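You operate a simulated robot arm through the tools that you are given. There is no shell and no other tool.

You are at the controls of a simulated robot arm. One attempt, no reset.

Task
Put things in order on the folding table. At the end: the orange dosing ball stands on top of the stain soap; the brown block brush stands where the orange dosing ball stood; the striped blue sock ball from the folding table stands where the yellow detergent bottle (marked "WOOL") stood; the yellow detergent bottle from the folding table stands where the brown block brush stood; whatever was shut is shut again. Leave all else as you found it, and nothing knocked over.

Only the result counts: the job must be done as asked and must still hold three seconds after the hand-in. Knocking over, shifting, dropping, spilling or breaking anything else fails it.

Robot
A 6-joint arm with a two-finger parallel gripper, fixed in place. Base frame: the origin is at the foot of the arm, x ahead of it, y to its left, z up; the work surface is at about z = 0. Readings come in mm, degrees, newtons and seconds.
With the tool pointing down near the work surface it reaches from about 180 to 460 mm from the base axis. Its first joint turns from -70.0 to 70.0 degrees. Payload 1.9 kg.
The tool frame sits at the grasp point between the pads (the TCP): z along the fingers, y along the line on which they close. The tips reach 23 mm beyond it. Largest opening 94 mm; finger width 38, thickness 10; the body of the gripper, 54 by 96 mm, starts 39 mm behind the TCP.
Orientation is that of the tool frame in the base frame, as a unit quaternion [x, y, z, w]. With the fingers straight down and closing along the base's y, the tool's x points along the base's -x, its y along +y and its z along -z.

Tools
- The arm moves only by the tool arm_command. Its argument "commands" is a list of rows, each an object (a shift or turn left out is 0, a gripper value left out holds the last) with "delta_rot": the turn, a rotation vector about the base's x, y, z in degrees, a list of three; "slide": the shift along the base's x, y, z in mm, a list of three; "gripper": the gripper command, from -1 (fully open) to 1 (shut), values between in proportion. In form: [{"delta_rot": [wx, wy, wz], "slide": [dx, dy, dz], "gripper": gripper}, ...]. A call has 1 to 20 rows; each row is the pose to reach, as a shift and turn from the pose commanded when the call began. Rows are played at 5 a second. More than 50 mm and 8.6 degrees between two rows, or a gripper value outside its range, and nothing of the call is played. A pose out of reach is approached as far as the arm can. The call stops where the force on the tool passes 40 N (or 10 N more than at its start, if that is more) or the arm is blocked; 0.2 s more then pass. Each finger travels about 108 mm/s and halts on what it meets, pressing with about 25 N; the grip force reading is that of the motor and also rises with nothing between the fingers. The clock runs only during rows and for 0.2 s after the last one: add rows that repeat a pose to give the fingers time. It gives the time, the measured TCP pose, the force on the tool (base axes), the opening and the grip force at its end, in the units of the frame above (readings bear some noise), with the torque about the TCP (base axes, N m) and any sound that the robot's microphone picked up.
- Cameras (640 x 400 px; columns grow to the right, rows downward): "scene" is fixed at [60.9, 323.8, 416.5]; the picture's right is [-0.68, -0.73, 0.00], its down [-0.48, 0.45, -0.76] and it looks along [0.55, -0.52, -0.65] (base axes); focal length 224 px, centre (320, 200). "wrist" rides on the gripper at [86, 16, -75] in the tool frame; the picture's right is [-0.18, 0.98, 0.00], its down [-0.58, -0.11, -0.81] and it looks along [-0.79, -0.15, 0.59] (tool axes); focal length 243 px, centre (320, 200).
- camera(camera): a new picture of that camera. No time passes.
- probe_pixels(camera, pixels): for up to 12 pixels [column, row] of the newest picture of that camera ("zoom" is the newest enlarged one), the place [x, y, z] in the base frame of the surface seen there, good to about 2 mm. No time passes.
- inspect(camera, box): a new picture of the part [left, top, right, bottom] of that camera's present view, enlarged. No time passes.
- close_job(): hands the job in; it is judged then, once.

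Leave the gripper open and the arm clear of the work at the hand-in unless told otherwise.

The tools are called after ">>>" as a command line: name --argument value ..., lists and objects as JSON in quotes. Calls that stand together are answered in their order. arm_command: Moves the arm, as the interface text tells. Its arguments: {"type":"object","properties":{"commands":{"type":"array","items":{"type":"object","properties":{"delta_rot":{"type":"array","items":{"type":"number"}},"slide":{"type":"array","items":{"type":"number"}},"gripper":{"type":"number"}}}}},"required":["commands"]} The other tools are called the same way: camera (camera) takes a picture; probe_pixels (camera, pixels) gives the place of the surface under pixels of a picture; inspect (camera, box) takes an enlarged picture of a part of a camera's view; close_job () hands the job in.

At the start:

```text
t: 0.0
position: [275.5, 179.4, 274.3]
orientation: [0.0, 1.0, 0.001, 0.0]
wrist_force: [-0.8, 0.2, 0.3]
moment: [0.02, -0.03, -0.01]
width: 94.1
grip_force: 0.1
```

scene: 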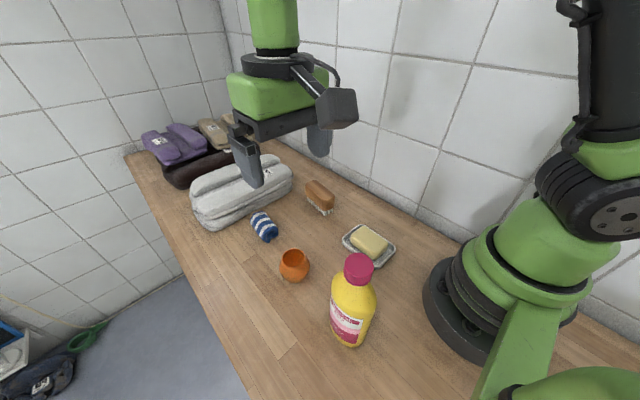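
wrist: 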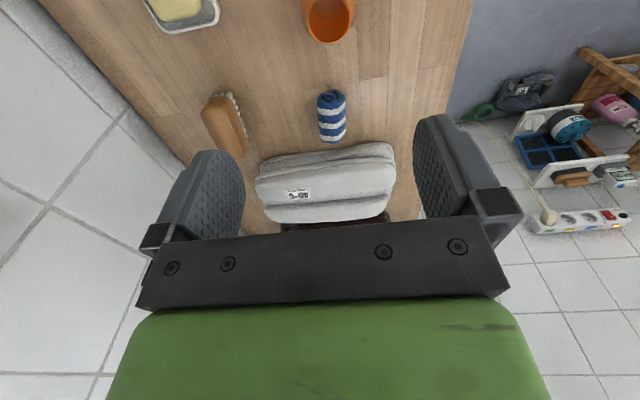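

I see the table with the yellow bottle, the orange dosing ball, the soap on its dish, the brown brush, the striped sock ball and a towel stack. First I take enlarged views to see the details.

>>> inspect --camera "scene" --box '[180, 140, 420, 290]'

>>> camera --camera "scene"

>>> camera --camera "wrist"

```text
2.67 times, centred on (300, 215) of scene
```

zoom: 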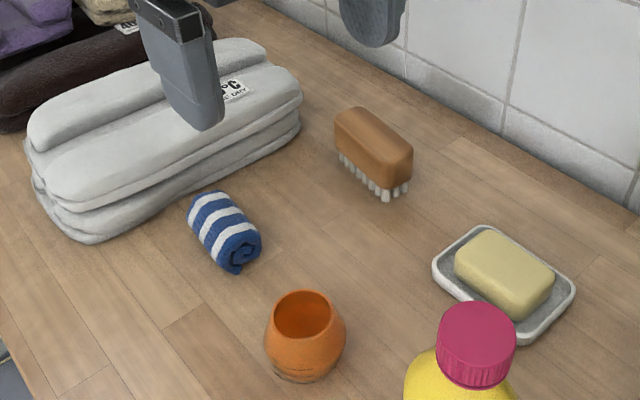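

```text
taken
```

scene: 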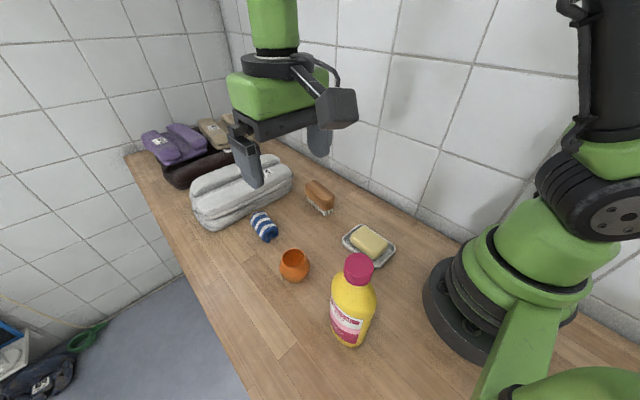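

```text
taken
```

wrist: 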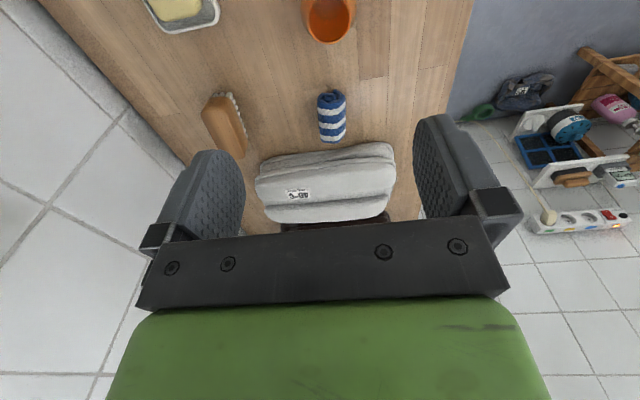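

I probe points on each object in the zoom: soap top, dish rim, ball rim, brush ends, sock ends, and table around them.

>>> probe_pixels --camera "zoom" --pixels '[[490, 232], [553, 268], [519, 296], [456, 256], [505, 265], [478, 228], [573, 290], [434, 268], [527, 338], [505, 280], [486, 240], [540, 275]]'

>>> probe_pixels --camera "zoom" --pixels '[[302, 292], [268, 325], [340, 318], [303, 338], [305, 375], [302, 320], [270, 345], [345, 340], [300, 382], [285, 300], [330, 305], [310, 400]]'

>>> probe_pixels --camera "zoom" --pixels '[[338, 115], [362, 108], [411, 150], [384, 160], [372, 133], [345, 125], [400, 150], [340, 158], [385, 198], [407, 188], [386, 180], [360, 150]]'

>>> probe_pixels --camera "zoom" --pixels '[[190, 208], [215, 193], [258, 238], [230, 245], [223, 218], [235, 270], [262, 252], [188, 220], [210, 245], [205, 200], [245, 230], [240, 255]]'

>>> probe_pixels --camera "scene" --pixels '[[358, 262], [345, 268], [372, 268], [358, 280], [336, 290], [374, 300], [348, 347], [333, 325], [368, 330], [350, 310], [338, 275], [370, 290]]'

```text
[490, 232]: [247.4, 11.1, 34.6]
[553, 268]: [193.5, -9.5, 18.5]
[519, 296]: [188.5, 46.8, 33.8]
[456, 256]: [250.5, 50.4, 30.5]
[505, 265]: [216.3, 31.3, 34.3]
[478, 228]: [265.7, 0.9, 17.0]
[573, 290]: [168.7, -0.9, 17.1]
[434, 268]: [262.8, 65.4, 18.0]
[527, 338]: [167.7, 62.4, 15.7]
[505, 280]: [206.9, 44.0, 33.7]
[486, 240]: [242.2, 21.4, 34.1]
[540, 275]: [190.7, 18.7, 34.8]
```

```text
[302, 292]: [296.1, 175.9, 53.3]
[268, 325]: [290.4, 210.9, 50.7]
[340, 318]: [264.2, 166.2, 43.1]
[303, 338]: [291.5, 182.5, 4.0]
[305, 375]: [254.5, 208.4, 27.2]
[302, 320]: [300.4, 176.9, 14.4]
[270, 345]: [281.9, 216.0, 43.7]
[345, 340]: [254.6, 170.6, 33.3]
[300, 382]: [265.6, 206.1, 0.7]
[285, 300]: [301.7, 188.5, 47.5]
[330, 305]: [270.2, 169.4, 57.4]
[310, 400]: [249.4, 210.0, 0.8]
```

```text
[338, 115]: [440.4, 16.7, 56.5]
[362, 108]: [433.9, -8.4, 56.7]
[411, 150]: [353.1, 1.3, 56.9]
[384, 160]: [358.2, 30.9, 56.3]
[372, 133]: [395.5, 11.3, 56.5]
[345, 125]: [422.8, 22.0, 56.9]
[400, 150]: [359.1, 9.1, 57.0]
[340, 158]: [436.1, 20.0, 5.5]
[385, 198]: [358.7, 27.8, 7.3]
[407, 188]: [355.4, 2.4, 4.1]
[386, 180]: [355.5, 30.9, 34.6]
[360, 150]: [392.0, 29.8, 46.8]
```

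```text
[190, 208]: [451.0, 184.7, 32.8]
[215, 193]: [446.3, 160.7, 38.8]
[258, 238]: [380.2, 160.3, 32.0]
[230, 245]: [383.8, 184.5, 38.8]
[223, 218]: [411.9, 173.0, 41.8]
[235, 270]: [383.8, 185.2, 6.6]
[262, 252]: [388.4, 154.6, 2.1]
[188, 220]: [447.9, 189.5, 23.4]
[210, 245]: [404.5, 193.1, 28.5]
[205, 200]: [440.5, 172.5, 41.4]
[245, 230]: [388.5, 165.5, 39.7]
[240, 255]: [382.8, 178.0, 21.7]
```

```text
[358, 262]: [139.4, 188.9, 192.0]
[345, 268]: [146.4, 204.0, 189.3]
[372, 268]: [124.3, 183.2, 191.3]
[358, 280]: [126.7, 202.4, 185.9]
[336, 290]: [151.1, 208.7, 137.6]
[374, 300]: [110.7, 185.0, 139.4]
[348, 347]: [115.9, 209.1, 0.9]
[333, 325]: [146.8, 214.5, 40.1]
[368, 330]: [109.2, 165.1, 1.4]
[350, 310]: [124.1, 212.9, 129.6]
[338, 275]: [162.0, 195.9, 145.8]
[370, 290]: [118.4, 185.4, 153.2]
```

The main positions are: ball about (277,190), soap about (219,31), brush about (397,10), sock about (415,173), bottle about (135,190). Next I probe the towel stack, the wall, the table edge and the camera housing on the gripper for clearances.

>>> probe_pixels --camera "scene" --pixels '[[340, 108], [352, 95], [330, 125], [322, 92], [198, 210], [230, 190], [290, 180], [205, 228], [420, 200], [350, 160], [250, 370], [440, 240]]'

>>> inspect --camera "scene" --box '[280, 240, 440, 360]'

>>> inspect --camera "wrist" --box '[130, 0, 430, 230]'

```text
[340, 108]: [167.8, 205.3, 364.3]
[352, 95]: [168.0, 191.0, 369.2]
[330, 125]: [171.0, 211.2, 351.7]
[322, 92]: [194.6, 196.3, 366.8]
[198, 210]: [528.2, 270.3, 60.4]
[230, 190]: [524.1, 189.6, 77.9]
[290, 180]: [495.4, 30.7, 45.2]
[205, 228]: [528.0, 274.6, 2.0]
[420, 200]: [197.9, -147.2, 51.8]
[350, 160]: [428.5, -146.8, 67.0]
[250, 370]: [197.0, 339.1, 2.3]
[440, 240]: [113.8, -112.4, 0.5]
```

```text
3.33 times, centred on (360, 300) of scene
```

zoom: 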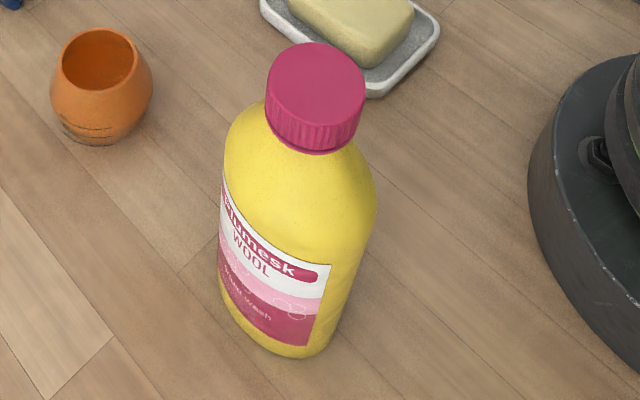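

```text
1.74 times, centred on (280, 115) of wrist
```

zoom: 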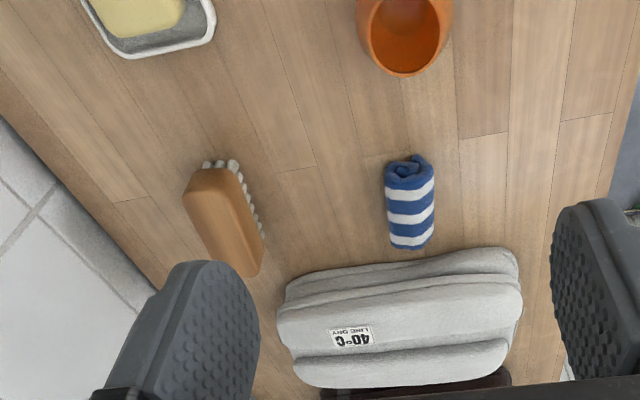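

The wall is at y ≈ -147, and the towels start beyond the sock. The camera housing sits about 107 mm to the back of the tool and would come close to the bottle. I therefore turn the tool by +70° about z, so the housing points away from the bottle, and move above the ball to z ≈ 150.

>>> arm_command --commands '[{"delta_rot": [0, 0, 7.8], "slide": [0, 1, -5], "gripper": -1}, {"delta_rot": [0, 0, 15.6], "slide": [0, 2, -10]}, {"delta_rot": [0, 0, 23.4], "slide": [0, 3, -20]}, {"delta_rot": [0, 0, 31.2], "slide": [1, 4, -30]}, {"delta_rot": [0, 0, 39], "slide": [1, 5, -45]}, {"delta_rot": [0, 0, 46.8], "slide": [1, 6, -60]}, {"delta_rot": [0, 0, 54.6], "slide": [1, 8, -80]}, {"delta_rot": [0, 0, 62.4], "slide": [1.5, 10, -100]}, {"delta_rot": [0, 0, 70], "slide": [1.5, 10.6, -115]}, {"delta_rot": [0, 0, 70], "slide": [1.5, 10.6, -124]}, {"delta_rot": [0, 0, 70], "slide": [1.5, 10.6, -124]}]'

>>> camera --camera "wrist"

>>> camera --camera "scene"

```text
t: 2.4
position: [278.2, 188.7, 150.7]
orientation: [-0.574, 0.819, 0.001, 0.0]
wrist_force: [0.5, -0.3, 0.4]
moment: [0.01, 0.01, 0.0]
width: 93.7
grip_force: 0.1
```

```text
taken
```

wrist: 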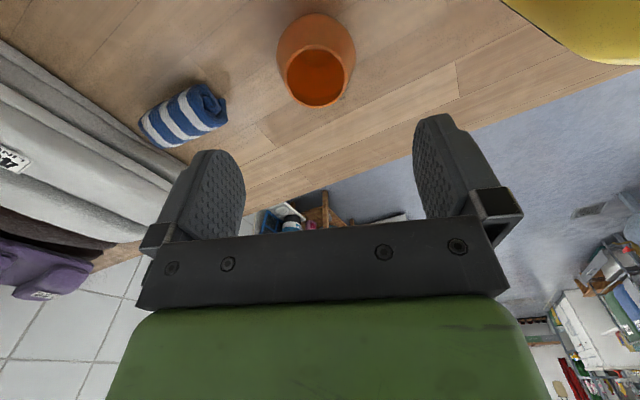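

```text
taken
```

scene: 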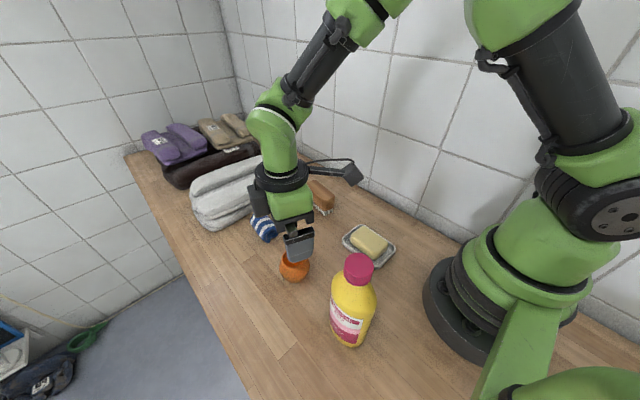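

The tool is over the ball. I zoom in with the wrist camera on the ball to find its exact centre.

>>> inspect --camera "wrist" --box '[260, 0, 380, 75]'

>>> probe_pixels --camera "wrist" --pixels '[[287, 80], [352, 78], [318, 105], [312, 47], [278, 55], [355, 48], [315, 14], [318, 80], [300, 52], [340, 52], [298, 98], [340, 98]]'

```text
5.33 times, centred on (320, 38) of wrist
```

zoom: 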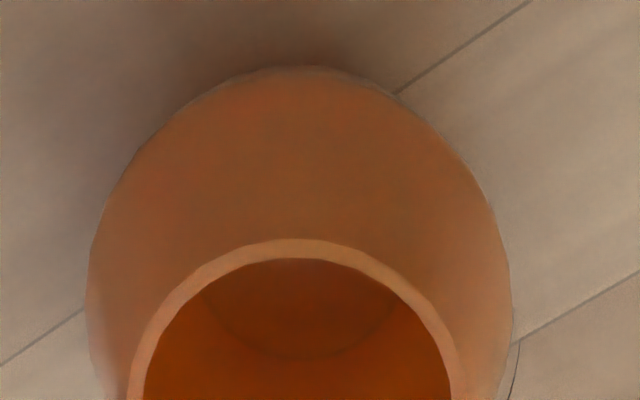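

```text
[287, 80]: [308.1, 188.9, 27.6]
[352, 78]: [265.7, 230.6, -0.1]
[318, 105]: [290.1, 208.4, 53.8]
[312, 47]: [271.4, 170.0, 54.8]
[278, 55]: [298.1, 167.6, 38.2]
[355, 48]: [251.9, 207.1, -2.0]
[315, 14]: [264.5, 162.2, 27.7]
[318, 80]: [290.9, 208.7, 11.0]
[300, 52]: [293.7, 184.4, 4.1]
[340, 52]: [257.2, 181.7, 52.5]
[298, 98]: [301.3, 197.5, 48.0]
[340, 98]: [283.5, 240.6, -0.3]
```

I take a zoom that shows the whole rim, to get rim points all round.

>>> inspect --camera "wrist" --box '[232, 5, 408, 115]'

```text
3.64 times, centred on (320, 60) of wrist
```

zoom: 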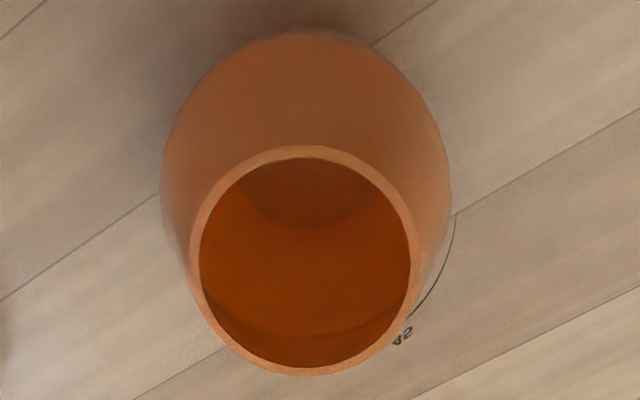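

There is a thin marked circle on the table next to the ball, with a label "A2" at zoom (403,335). I probe the rim and this circle.

>>> probe_pixels --camera "zoom" --pixels '[[305, 151], [195, 250], [413, 250], [310, 370], [225, 180], [385, 180], [225, 335], [392, 330], [455, 240], [432, 295], [403, 335], [300, 300]]'

>>> inspect --camera "scene" --box '[250, 225, 350, 290]'

>>> inspect --camera "scene" --box '[300, 300, 400, 365]'

>>> inspect --camera "scene" --box '[240, 170, 400, 275]'

```text
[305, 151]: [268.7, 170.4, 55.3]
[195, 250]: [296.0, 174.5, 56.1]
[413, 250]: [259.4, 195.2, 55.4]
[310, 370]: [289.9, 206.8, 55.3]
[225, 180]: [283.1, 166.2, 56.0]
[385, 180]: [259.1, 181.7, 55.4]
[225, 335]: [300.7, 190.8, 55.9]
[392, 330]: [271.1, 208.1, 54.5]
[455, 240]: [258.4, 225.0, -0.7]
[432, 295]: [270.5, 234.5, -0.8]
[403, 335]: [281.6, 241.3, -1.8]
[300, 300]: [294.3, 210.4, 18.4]
```

```text
6.15 times, centred on (300, 258) of scene
```

zoom: 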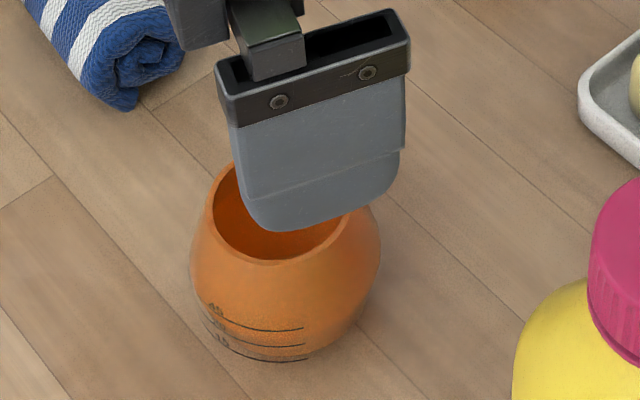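

```text
6.15 times, centred on (350, 332) of scene
```

zoom: 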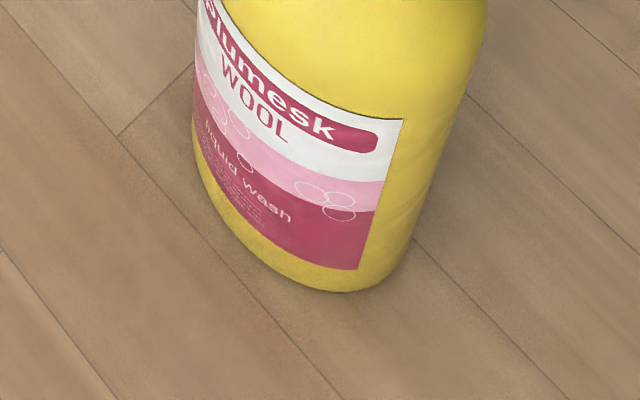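

```text
3.81 times, centred on (320, 222) of scene
```

zoom: 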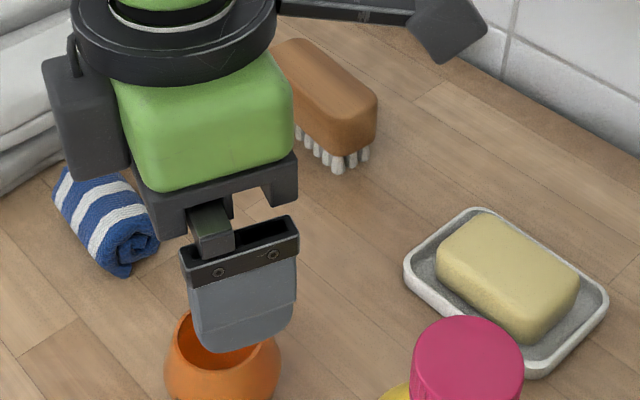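

The line and "40" marks belong to the ball's own measuring scale. The rim points fit a circle centred at (279.8, 187.7) with a radius of 21.5 at z ≈ 56, so I descend over that centre to z ≈ 28 with open fingers.

>>> arm_command --commands '[{"slide": [1, -0.6, -20], "gripper": -1}, {"slide": [1.8, -1.2, -45]}, {"slide": [1.8, -1.2, -70]}, {"slide": [1.8, -1.2, -90]}, {"slide": [1.8, -1.2, -106]}, {"slide": [1.8, -1.2, -116]}, {"slide": [1.8, -1.2, -122]}, {"slide": [1.8, -1.2, -122]}]'

>>> camera --camera "scene"

>>> camera --camera "wrist"

```text
t: 4.2
position: [277.7, 188.6, 28.6]
orientation: [-0.573, 0.82, 0.001, -0.001]
wrist_force: [0.1, 0.4, 0.5]
moment: [-0.02, -0.01, 0.02]
width: 94.0
grip_force: 0.0
```

```text
taken
```

scene: 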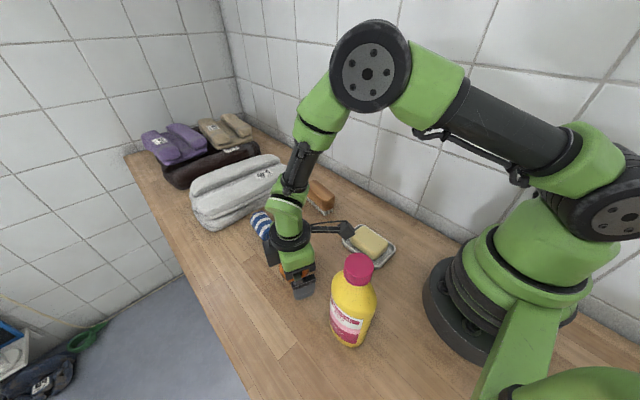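

```text
taken
```

wrist: 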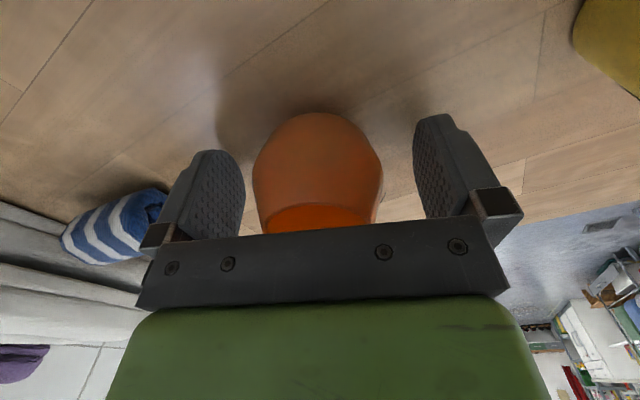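

The ball stands between the fingers with clearance on both sides. I close the gripper now, holding the pose.

>>> arm_command --commands '[{"gripper": -0.2}, {"gripper": 0.2}, {"gripper": 0.5}, {"gripper": 1}, {"gripper": 1}, {"gripper": 1}]'

>>> camera --camera "wrist"

```text
t: 5.6
position: [277.3, 188.1, 28.5]
orientation: [-0.574, 0.819, 0.0, 0.0]
wrist_force: [-0.6, -0.5, 0.8]
moment: [-0.04, -0.01, 0.02]
width: 60.6
grip_force: 25.0
```

```text
taken
```

wrist: 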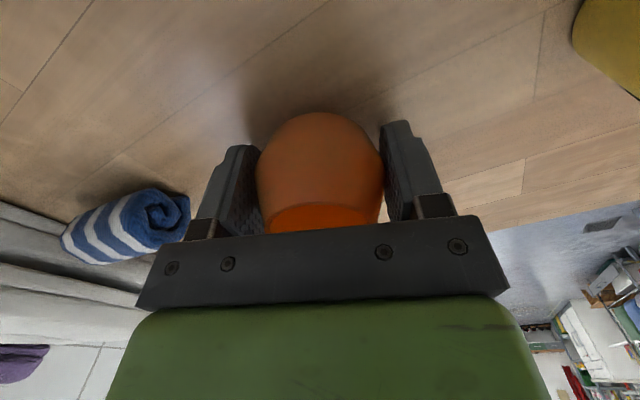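

The ball is held with an opening of 60.6 mm. I lift it straight up and take a picture to check the grip.

>>> arm_command --commands '[{"slide": [0, 0, 5], "gripper": 1}, {"slide": [0, 0, 20]}, {"slide": [0, 0, 45]}, {"slide": [0, 0, 75]}, {"slide": [0, 0, 100]}, {"slide": [0, 0, 115]}, {"slide": [0, 0, 122]}, {"slide": [0, 0, 122]}]'

>>> camera --camera "scene"

>>> camera --camera "wrist"

```text
t: 7.4
position: [278.4, 187.3, 150.5]
orientation: [-0.573, 0.819, 0.001, -0.001]
wrist_force: [-0.9, -0.1, -0.2]
moment: [-0.02, 0.03, -0.01]
width: 60.6
grip_force: 24.8
```

```text
taken
```

scene: 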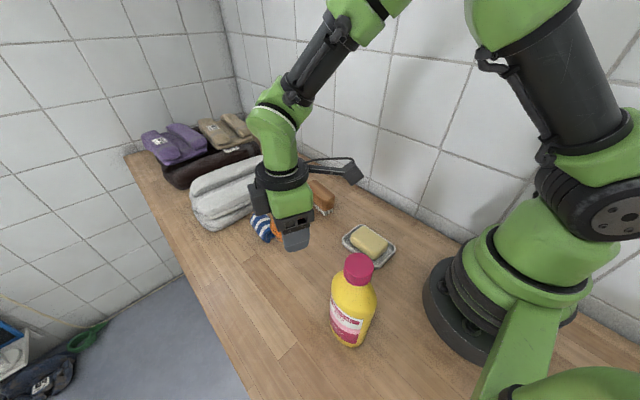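

```text
taken
```

wrist: 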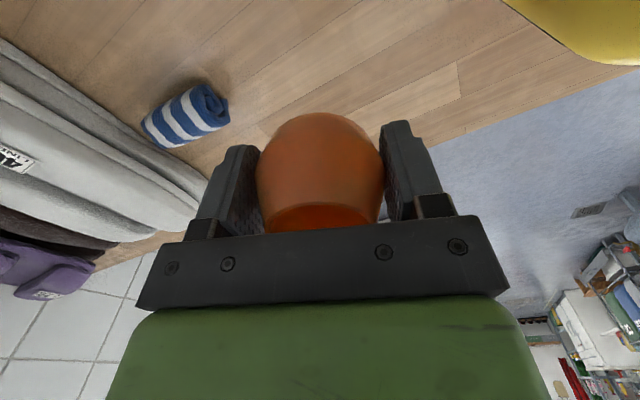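

The ball is in the grip and off the table. I probe it in the wrist view to get its position relative to the TCP, and zoom on the soap in the scene view to get its exact outline.

>>> probe_pixels --camera "wrist" --pixels '[[320, 117], [320, 140], [320, 165], [320, 190], [320, 204], [270, 165], [370, 165], [320, 215]]'

>>> inspect --camera "scene" --box '[330, 215, 410, 270]'

```text
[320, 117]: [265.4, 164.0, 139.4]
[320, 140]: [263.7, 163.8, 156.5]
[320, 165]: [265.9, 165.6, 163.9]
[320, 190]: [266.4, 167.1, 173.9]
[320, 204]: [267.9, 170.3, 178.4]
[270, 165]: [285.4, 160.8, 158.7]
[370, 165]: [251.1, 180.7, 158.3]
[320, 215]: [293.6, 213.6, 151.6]
```

```text
7.27 times, centred on (370, 242) of scene
```

zoom: 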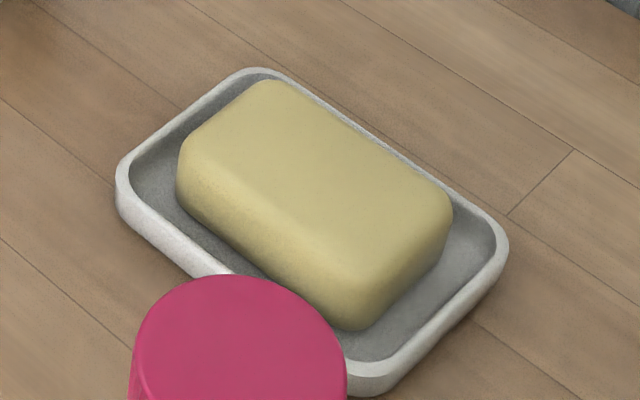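

The ball's centre coincides with the TCP. Now I probe the soap's top face for its outline and flatness.

>>> probe_pixels --camera "zoom" --pixels '[[265, 90], [225, 115], [190, 150], [250, 205], [345, 265], [395, 230], [435, 195], [350, 140], [315, 175], [180, 170], [350, 320], [448, 215]]'

>>> probe_pixels --camera "zoom" --pixels '[[255, 72], [120, 175], [370, 380], [505, 245], [310, 100], [400, 160], [210, 185], [300, 240], [290, 130], [370, 200], [250, 160], [330, 215]]'

```text
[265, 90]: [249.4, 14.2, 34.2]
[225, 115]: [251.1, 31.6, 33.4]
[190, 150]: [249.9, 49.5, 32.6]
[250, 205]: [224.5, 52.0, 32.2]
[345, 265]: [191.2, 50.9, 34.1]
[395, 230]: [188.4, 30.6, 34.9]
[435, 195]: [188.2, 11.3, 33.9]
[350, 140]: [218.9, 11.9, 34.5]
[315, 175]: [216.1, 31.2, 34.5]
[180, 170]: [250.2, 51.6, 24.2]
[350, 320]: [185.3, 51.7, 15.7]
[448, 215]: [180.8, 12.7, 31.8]
```

```text
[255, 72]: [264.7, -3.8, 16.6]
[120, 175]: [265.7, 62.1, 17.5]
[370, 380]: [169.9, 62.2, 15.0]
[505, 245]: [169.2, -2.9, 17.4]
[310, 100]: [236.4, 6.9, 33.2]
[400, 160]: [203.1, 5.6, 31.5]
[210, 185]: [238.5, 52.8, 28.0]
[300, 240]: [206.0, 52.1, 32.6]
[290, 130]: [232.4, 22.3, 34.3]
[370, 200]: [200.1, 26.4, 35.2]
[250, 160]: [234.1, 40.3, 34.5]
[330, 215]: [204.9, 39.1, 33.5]
```

The soap top is flat at z ≈ 34.5 and centred at about (218, 30.5). I carry the ball there at height and stop about 30 mm above the soap.

>>> arm_command --commands '[{"slide": [-4, -10, 0], "gripper": 1}, {"slide": [-11, -30, 0]}, {"slide": [-20, -55, 0]}, {"slide": [-30, -80, 0]}, {"slide": [-40, -105, 0]}, {"slide": [-50, -130, 0]}, {"slide": [-57, -148, 0]}, {"slide": [-60.8, -158.3, -10]}, {"slide": [-60.8, -158.3, -30]}, {"slide": [-60.8, -158.3, -50]}, {"slide": [-60.8, -158.3, -58]}, {"slide": [-60.8, -158.3, -58]}]'

>>> camera --camera "scene"

>>> camera --camera "wrist"

```text
t: 10.0
position: [217.1, 30.8, 91.7]
orientation: [-0.574, 0.819, 0.001, 0.0]
wrist_force: [-0.1, -0.7, -0.5]
moment: [-0.01, 0.0, 0.03]
width: 60.2
grip_force: 24.6
```

```text
taken
```

scene: 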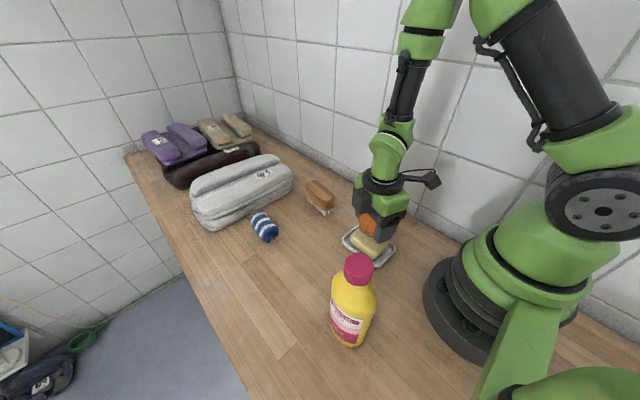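

```text
taken
```

wrist: 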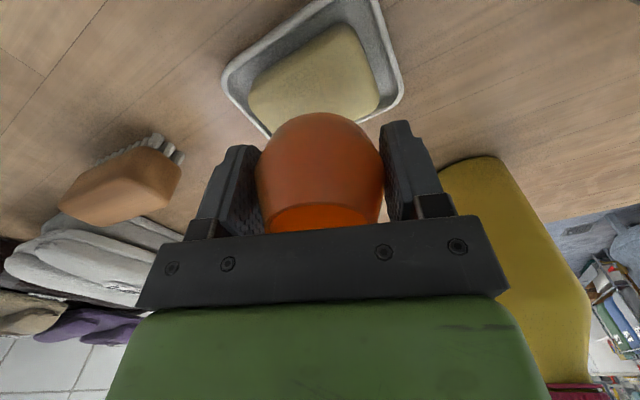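

The ball hangs above the soap. I zoom in to check the alignment, then lower slowly to just above contact.

>>> inspect --camera "scene" --box '[320, 190, 440, 270]'

>>> arm_command --commands '[{"slide": [0.4, 0, -8], "gripper": 1}, {"slide": [0.4, 0, -15]}, {"slide": [0.4, 0, -20]}, {"slide": [0.4, 0, -23]}, {"slide": [0.4, 0, -25]}, {"slide": [0.4, 0, -26]}, {"slide": [0.4, 0, -26]}]'

>>> inspect --camera "scene" --box '[320, 190, 440, 270]'

```text
5.00 times, centred on (380, 230) of scene
```

zoom: 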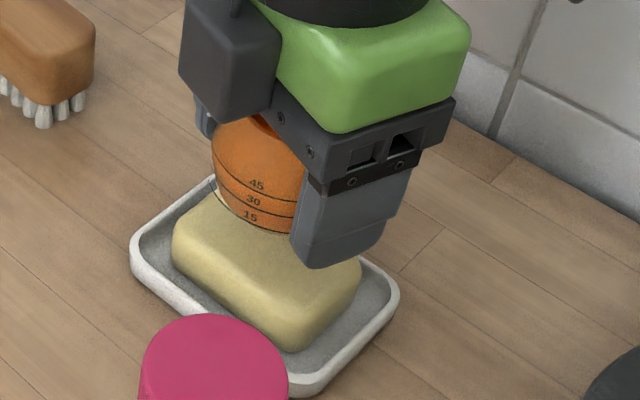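

```text
t: 11.6
position: [217.0, 30.8, 67.6]
orientation: [-0.574, 0.819, 0.001, -0.001]
wrist_force: [0.1, 0.0, 0.0]
moment: [0.01, 0.01, 0.01]
width: 60.3
grip_force: 25.1
```

```text
5.00 times, centred on (380, 230) of scene
```

zoom: 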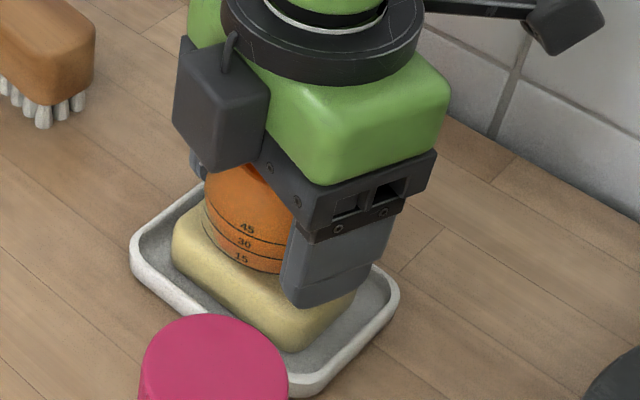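

There is no contact yet at z 67.6 (force about 0). I lower 1 mm per row down to the expected contact at about z 63 and watch the force.

>>> arm_command --commands '[{"slide": [0, 0, -1], "gripper": 1}, {"slide": [0, 0, -2]}, {"slide": [0, 0, -2.5]}, {"slide": [0, 0, -3]}, {"slide": [0, 0, -3]}]'

```text
t: 12.8
position: [217.0, 30.5, 63.4]
orientation: [-0.574, 0.819, 0.001, 0.0]
wrist_force: [-1.0, 0.1, -1.0]
moment: [0.0, -0.02, 0.01]
width: 60.4
grip_force: 24.5
```

There is still no clear contact force. I go down in half-millimetre steps.

>>> arm_command --commands '[{"slide": [0, 0, -0.5], "gripper": 1}, {"slide": [0, 0, -1]}, {"slide": [0, 0, -1]}]'

>>> inspect --camera "scene" --box '[320, 190, 440, 270]'

>>> inspect --camera "wrist" --box '[200, 40, 440, 190]'

```text
t: 13.6
position: [218.6, 30.8, 62.9]
orientation: [-0.574, 0.819, 0.001, -0.002]
wrist_force: [0.0, 0.0, 0.4]
moment: [-0.01, 0.0, -0.02]
width: 60.5
grip_force: 24.7
```

```text
5.00 times, centred on (380, 230) of scene
```

zoom: 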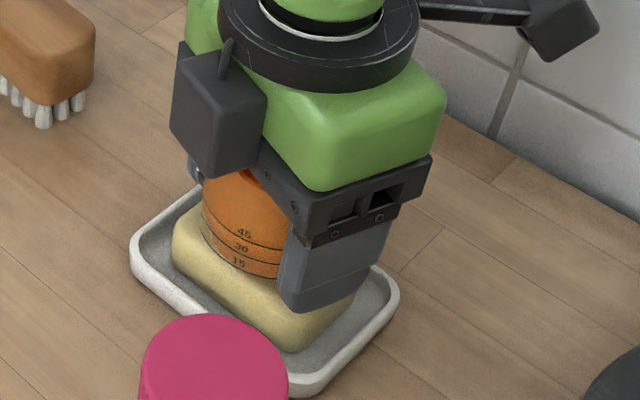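

```text
2.67 times, centred on (320, 115) of wrist
```

zoom: 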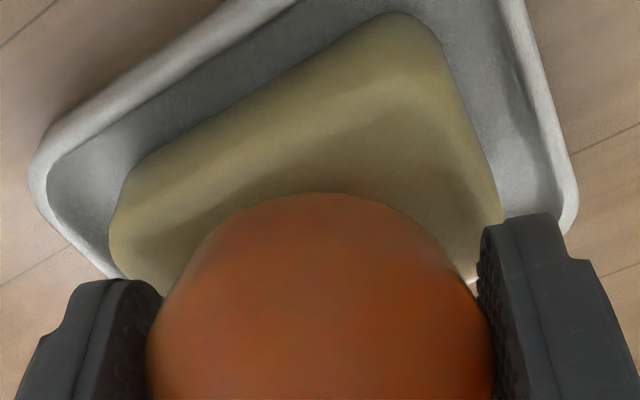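

Still no force. I keep stepping down by half millimetres to find contact.

>>> arm_command --commands '[{"slide": [0, 0, -0.5], "gripper": 1}, {"slide": [0, 0, -0.5]}, {"slide": [0, 0, -0.5]}]'

>>> arm_command --commands '[{"slide": [0, 0, -0.5], "gripper": 1}, {"slide": [0, 0, -0.5]}, {"slide": [0, 0, -0.5]}]'

```text
t: 14.4
position: [217.1, 29.5, 63.5]
orientation: [-0.573, 0.819, 0.001, -0.001]
wrist_force: [0.9, 0.6, -1.2]
moment: [0.02, 0.0, 0.02]
width: 60.4
grip_force: 25.3
```

```text
t: 15.2
position: [217.6, 30.6, 61.8]
orientation: [-0.573, 0.819, 0.001, 0.0]
wrist_force: [0.1, 0.4, 1.4]
moment: [-0.01, -0.04, 0.01]
width: 60.3
grip_force: 24.9
```

The z force is 1.4, which could be first contact or noise. One more half millimetre will tell.

>>> arm_command --commands '[{"slide": [0, 0, -0.5], "gripper": 1}, {"slide": [0, 0, -0.5]}, {"slide": [0, 0, -0.5]}]'

>>> inspect --camera "wrist" --box '[200, 40, 440, 190]'

```text
t: 16.0
position: [216.9, 30.0, 62.3]
orientation: [-0.574, 0.819, 0.001, -0.001]
wrist_force: [-0.1, -0.5, 15.1]
moment: [-0.02, -0.09, -0.03]
width: 60.5
grip_force: 25.3
```

```text
2.67 times, centred on (320, 115) of wrist
```

zoom: 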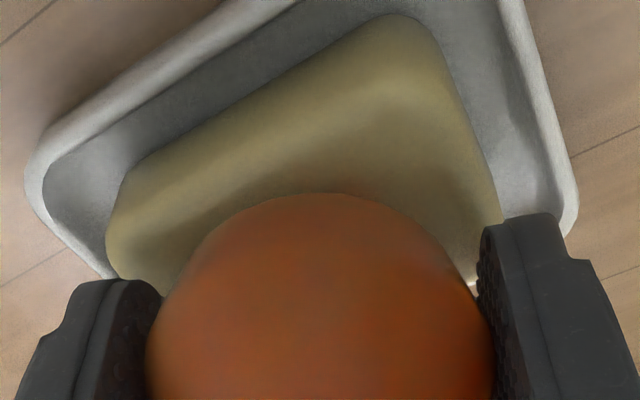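

The force is now 15 N, so the ball is on the soap. I ease up 0.4 mm and then open the fingers slowly.

>>> arm_command --commands '[{"slide": [0, 0, 0.4], "gripper": 1}, {"slide": [0, 0, 0.4], "gripper": -0.2}, {"slide": [0, 0, 0.4], "gripper": -0.3}, {"slide": [0, 0, 0.4], "gripper": -0.36}, {"slide": [0, 0, 0.4], "gripper": -0.45}, {"slide": [0, 0, 0.4], "gripper": -0.6}, {"slide": [0, 0, 0.4], "gripper": -0.8}, {"slide": [0, 0, 0.4], "gripper": -1}, {"slide": [0, 0, 0.4], "gripper": -1}]'

>>> inspect --camera "scene" --box '[320, 190, 440, 270]'

>>> camera --camera "wrist"

```text
t: 18.0
position: [216.7, 30.5, 62.6]
orientation: [-0.574, 0.819, 0.0, -0.001]
wrist_force: [1.4, 0.1, 0.9]
moment: [0.03, 0.0, 0.02]
width: 94.0
grip_force: 0.1
```

```text
5.00 times, centred on (380, 230) of scene
```

zoom: 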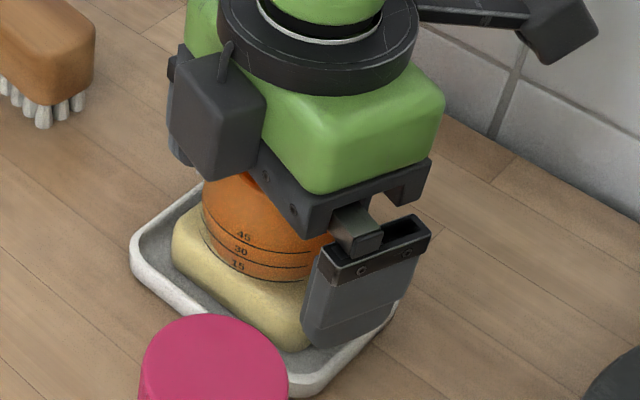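

```text
taken
```

wrist: 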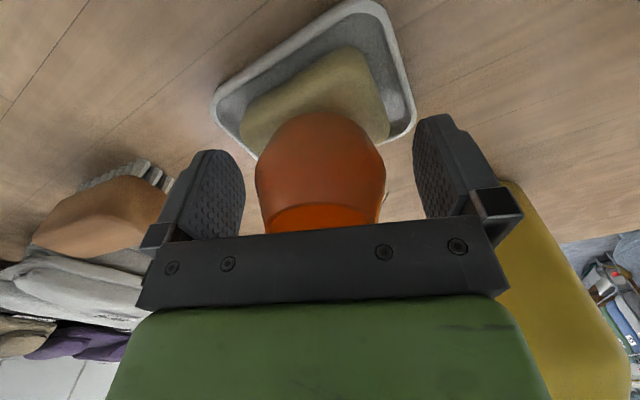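

The ball stands upright on the soap, with fingers clear. I rise straight up, then turn back to yaw 0 and move toward the brush.

>>> arm_command --commands '[{"slide": [0, 0, 10], "gripper": -1}, {"slide": [0, 0, 30]}, {"slide": [0, 0, 55]}, {"slide": [0, 0, 85]}, {"slide": [0, 0, 110]}, {"delta_rot": [0, 0, -7.8], "slide": [10, 0, 128]}, {"delta_rot": [0, 0, -15.6], "slide": [25, -2, 128]}, {"delta_rot": [0, 0, -23.4], "slide": [45, -4, 128]}, {"delta_rot": [0, 0, -31.2], "slide": [65, -7, 128]}, {"delta_rot": [0, 0, -39], "slide": [85, -10, 128]}, {"delta_rot": [0, 0, -46.8], "slide": [105, -13, 128]}, {"delta_rot": [0, 0, -54.6], "slide": [125, -16, 128]}, {"delta_rot": [0, 0, -62.4], "slide": [140, -19, 128]}, {"delta_rot": [0, 0, -70], "slide": [151.6, -20.5, 128]}, {"delta_rot": [0, 0, -70], "slide": [151.6, -20.5, 128]}]'

>>> camera --camera "scene"

>>> camera --camera "wrist"

```text
t: 21.2
position: [369.0, 7.3, 189.3]
orientation: [0.001, 1.0, 0.002, 0.001]
wrist_force: [-0.8, 0.3, 0.3]
moment: [0.01, 0.0, -0.05]
width: 93.9
grip_force: 0.0
```

```text
taken
```

scene: 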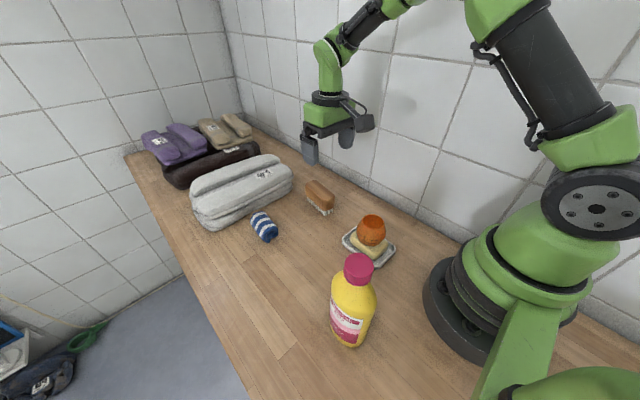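

```text
taken
```

wrist: 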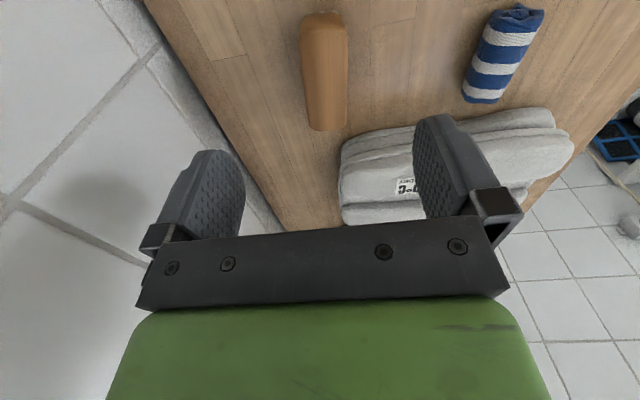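

The ball stands on the soap. I zoom in to check it, and zoom on the brush in the wrist view.

>>> inspect --camera "scene" --box '[320, 190, 440, 270]'

>>> inspect --camera "wrist" --box '[220, 0, 430, 135]'

```text
5.00 times, centred on (380, 230) of scene
```

zoom: 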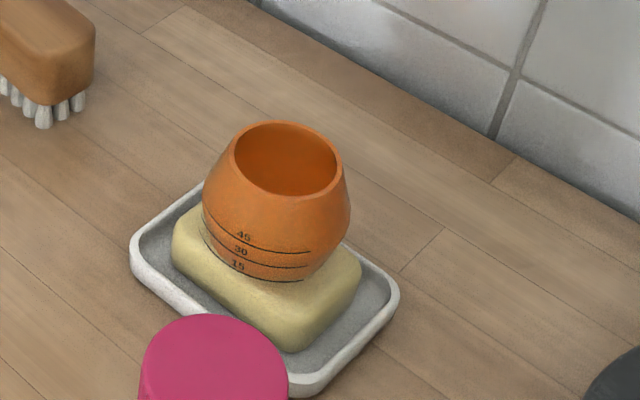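

```text
2.96 times, centred on (325, 68) of wrist
```

zoom: 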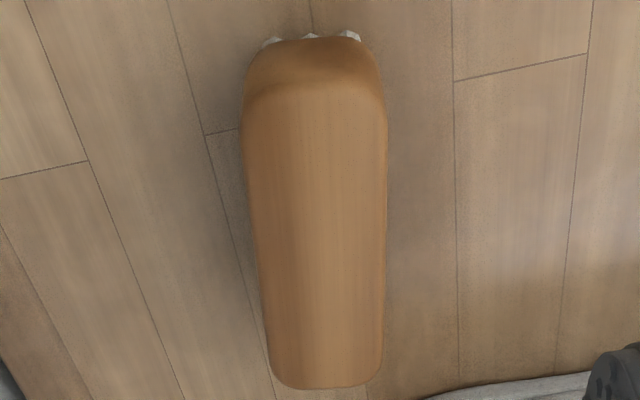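

Now I probe the brush's top face edges to get its centre and direction.

>>> probe_pixels --camera "zoom" --pixels '[[250, 130], [380, 130], [255, 200], [384, 200], [262, 270], [383, 270], [270, 340], [380, 340], [325, 385], [312, 95], [312, 45], [320, 240]]'

>>> probe_pixels --camera "zoom" --pixels '[[285, 378], [365, 380], [270, 105], [360, 105], [345, 36], [270, 42], [246, 110], [384, 110]]'

```text
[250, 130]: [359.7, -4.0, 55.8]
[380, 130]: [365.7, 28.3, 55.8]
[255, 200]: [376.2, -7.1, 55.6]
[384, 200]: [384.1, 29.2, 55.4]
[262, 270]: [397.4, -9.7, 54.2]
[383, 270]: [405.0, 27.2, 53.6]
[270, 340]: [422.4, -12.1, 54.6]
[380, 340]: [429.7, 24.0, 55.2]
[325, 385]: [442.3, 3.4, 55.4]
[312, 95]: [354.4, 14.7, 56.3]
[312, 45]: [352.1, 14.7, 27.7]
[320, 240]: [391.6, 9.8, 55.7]
```

```text
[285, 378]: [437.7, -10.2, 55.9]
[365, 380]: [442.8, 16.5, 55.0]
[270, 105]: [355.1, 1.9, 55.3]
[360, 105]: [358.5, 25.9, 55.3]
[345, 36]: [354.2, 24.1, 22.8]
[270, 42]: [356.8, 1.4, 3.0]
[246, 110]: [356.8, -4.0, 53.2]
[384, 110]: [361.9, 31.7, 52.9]
```

The brush centre is at about (397.2, 9.2), with its long axis turned about -7° from x, top at z ≈ 56 and width about 37 mm. I turn the tool by -7°, move over the brush and go down to grip the wooden part at z ≈ 40.

>>> arm_command --commands '[{"delta_rot": [0, 0, -3.5], "slide": [14, 0, -5], "gripper": -1}, {"delta_rot": [0, 0, -7], "slide": [28, -0.2, -20]}, {"delta_rot": [0, 0, -7], "slide": [28, -0.2, -50]}, {"delta_rot": [0, 0, -7], "slide": [28, -0.2, -80]}, {"delta_rot": [0, 0, -7], "slide": [28, -0.2, -100]}, {"delta_rot": [0, 0, -7], "slide": [28, -0.2, -110]}, {"delta_rot": [0, 0, -7], "slide": [28, -0.2, -110]}]'

>>> camera --camera "wrist"

>>> camera --camera "scene"

```text
t: 22.8
position: [398.7, 9.2, 77.5]
orientation: [0.062, 0.998, 0.001, 0.0]
wrist_force: [-0.1, 0.0, -0.1]
moment: [0.03, 0.0, 0.0]
width: 94.0
grip_force: 0.1
```

```text
taken
```

wrist: 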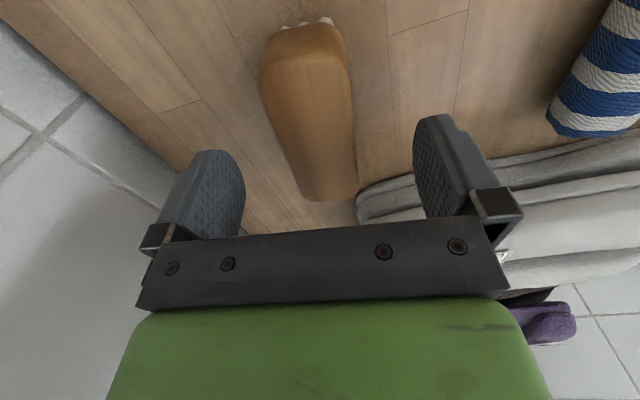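

```text
taken
```

scene: 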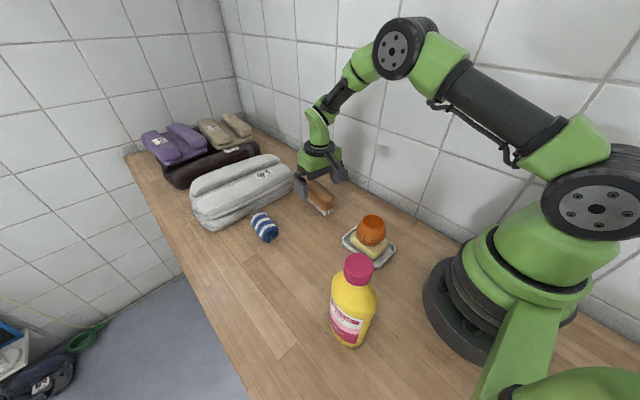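

I check where the towel stack's near edge lies relative to the fingers before going lower.

>>> probe_pixels --camera "wrist" --pixels '[[362, 215], [380, 188], [400, 180], [480, 160], [330, 200], [270, 80], [350, 80], [310, 25], [330, 120]]'

```text
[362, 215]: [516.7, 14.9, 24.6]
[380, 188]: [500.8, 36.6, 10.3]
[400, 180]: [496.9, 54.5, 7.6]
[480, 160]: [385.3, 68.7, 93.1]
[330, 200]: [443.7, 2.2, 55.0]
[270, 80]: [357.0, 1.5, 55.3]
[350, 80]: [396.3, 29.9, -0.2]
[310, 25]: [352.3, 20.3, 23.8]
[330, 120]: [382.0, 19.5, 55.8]
```

The towels start at x ≈ 497, well clear. I lower by 40 mm to z ≈ 39, then close on the brush.

>>> arm_command --commands '[{"slide": [0, 0, -12], "gripper": -1}, {"slide": [0, 0, -24]}, {"slide": [0, 0, -34]}, {"slide": [0, 0, -40]}, {"slide": [0, 0, -40]}]'

>>> camera --camera "wrist"

```text
t: 24.0
position: [397.1, 9.5, 39.8]
orientation: [0.061, 0.998, 0.0, 0.001]
wrist_force: [0.1, -0.5, 0.3]
moment: [-0.03, -0.02, -0.01]
width: 94.1
grip_force: 0.0
```

```text
taken
```

wrist: 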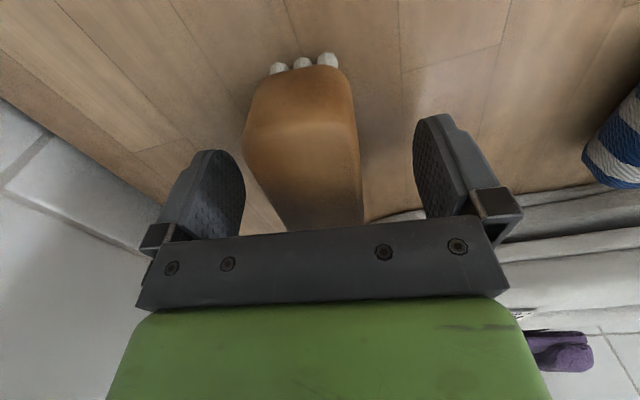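

The brush is between the fingers. I close the gripper.

>>> arm_command --commands '[{"gripper": -0.3}, {"gripper": 0}, {"gripper": 0.15}, {"gripper": 0.3}, {"gripper": 1}, {"gripper": 1}, {"gripper": 1}]'

>>> camera --camera "wrist"

```text
t: 25.6
position: [396.5, 8.4, 40.4]
orientation: [0.061, 0.998, 0.002, 0.0]
wrist_force: [-0.2, 0.8, 0.6]
moment: [-0.01, 0.03, -0.01]
width: 39.9
grip_force: 25.0
```

```text
taken
```

wrist: 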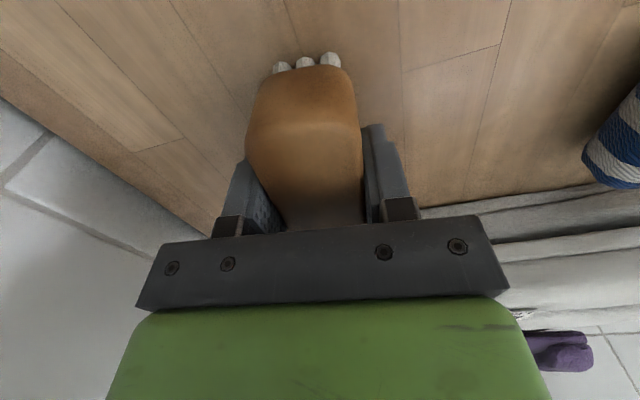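

The brush is held with a 39.9 mm opening. I lift 110 mm, carry it toward the ball's old place at (279, 188) and turn the tool to yaw 60°, keeping the camera housing away from the bottle.

>>> arm_command --commands '[{"slide": [0, 0, 5], "gripper": 1}, {"slide": [0, 0, 20]}, {"slide": [0, 0, 45]}, {"slide": [0, 0, 75]}, {"slide": [0, 0, 100]}, {"delta_rot": [0, 0, 5], "slide": [-8, 12, 110]}, {"delta_rot": [0, 0, 11.7], "slide": [-20, 30, 110]}, {"delta_rot": [0, 0, 18.4], "slide": [-34, 51, 110]}, {"delta_rot": [0, 0, 25.1], "slide": [-48, 72, 110]}, {"delta_rot": [0, 0, 31.8], "slide": [-62, 93, 110]}, {"delta_rot": [0, 0, 38.5], "slide": [-76, 114, 110]}, {"delta_rot": [0, 0, 45.2], "slide": [-88, 134, 110]}, {"delta_rot": [0, 0, 51.9], "slide": [-100, 152, 110]}, {"delta_rot": [0, 0, 58.6], "slide": [-110, 167, 110]}, {"delta_rot": [0, 0, 64], "slide": [-116, 176, 110]}, {"delta_rot": [0, 0, 67], "slide": [-118.1, 178.8, 110]}, {"delta_rot": [0, 0, 67], "slide": [-118.1, 178.8, 110]}]'

>>> camera --camera "scene"

>>> camera --camera "wrist"

```text
t: 29.2
position: [278.5, 189.2, 150.6]
orientation: [-0.5, 0.866, 0.0, -0.001]
wrist_force: [0.2, -0.4, -1.0]
moment: [0.01, 0.01, 0.0]
width: 39.5
grip_force: 25.9
```

```text
taken
```

scene: 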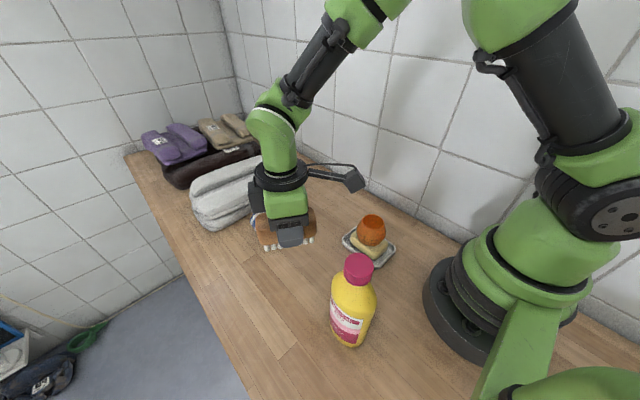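

```text
taken
```

wrist: 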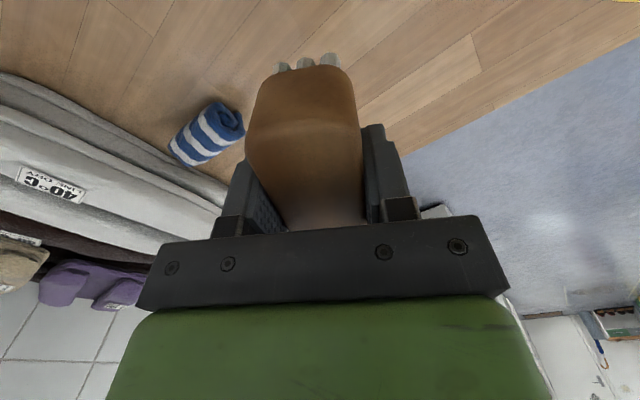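

The brush is above the ball's old place and firmly held. I lower it to about 3 mm above the table.

>>> arm_command --commands '[{"slide": [0, 0, -15], "gripper": 1}, {"slide": [0, 0, -40]}, {"slide": [0, 0, -65]}, {"slide": [0, 0, -85]}, {"slide": [0, 0, -98]}, {"slide": [0, 0, -105]}, {"slide": [0, 0, -107]}, {"slide": [0, 0, -107]}]'

>>> inspect --camera "scene" --box '[230, 200, 370, 290]'

```text
t: 31.0
position: [279.5, 187.6, 42.1]
orientation: [-0.5, 0.866, 0.0, 0.0]
wrist_force: [-0.2, 0.7, -1.7]
moment: [-0.01, 0.01, -0.01]
width: 39.7
grip_force: 25.2
```

```text
4.44 times, centred on (300, 245) of scene
```

zoom: 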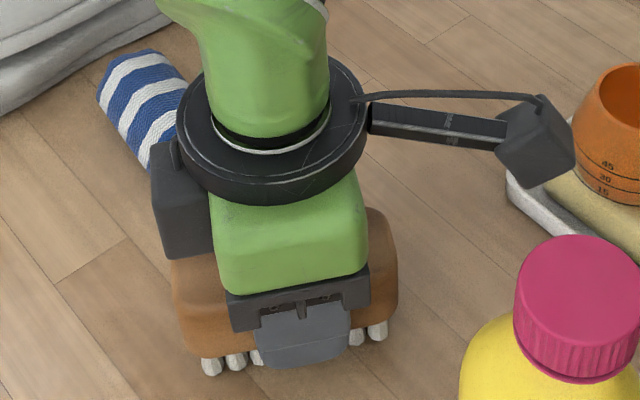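

It is about 3 mm above the table. I lower in small steps until contact.

>>> arm_command --commands '[{"slide": [0, 0, -1], "gripper": 1}, {"slide": [0, 0, -2]}, {"slide": [0, 0, -2.5]}, {"slide": [0, 0, -2.5]}]'

>>> arm_command --commands '[{"slide": [0, 0, -0.5], "gripper": 1}, {"slide": [0, 0, -0.5]}, {"slide": [0, 0, -0.5]}]'

```text
t: 32.0
position: [279.2, 188.6, 40.7]
orientation: [-0.5, 0.866, 0.001, 0.001]
wrist_force: [-0.6, 0.1, -0.9]
moment: [0.01, 0.01, 0.02]
width: 39.5
grip_force: 25.1
```

```text
t: 32.8
position: [280.5, 187.7, 40.5]
orientation: [-0.5, 0.866, 0.001, 0.0]
wrist_force: [-0.4, 0.0, 0.8]
moment: [-0.02, -0.05, 0.0]
width: 39.8
grip_force: 24.8
```

I am back at the grasp height with about 0.8 N. I press 0.4 mm more to confirm the contact.

>>> arm_command --commands '[{"slide": [0, 0, -0.4], "gripper": 1}, {"slide": [0, 0, -0.4]}, {"slide": [0, 0, -0.4]}]'

```text
t: 33.6
position: [279.5, 187.5, 39.6]
orientation: [-0.499, 0.866, 0.001, 0.0]
wrist_force: [-6.4, -4.8, 25.8]
moment: [-0.1, 0.07, 0.0]
width: 39.8
grip_force: 24.9
```

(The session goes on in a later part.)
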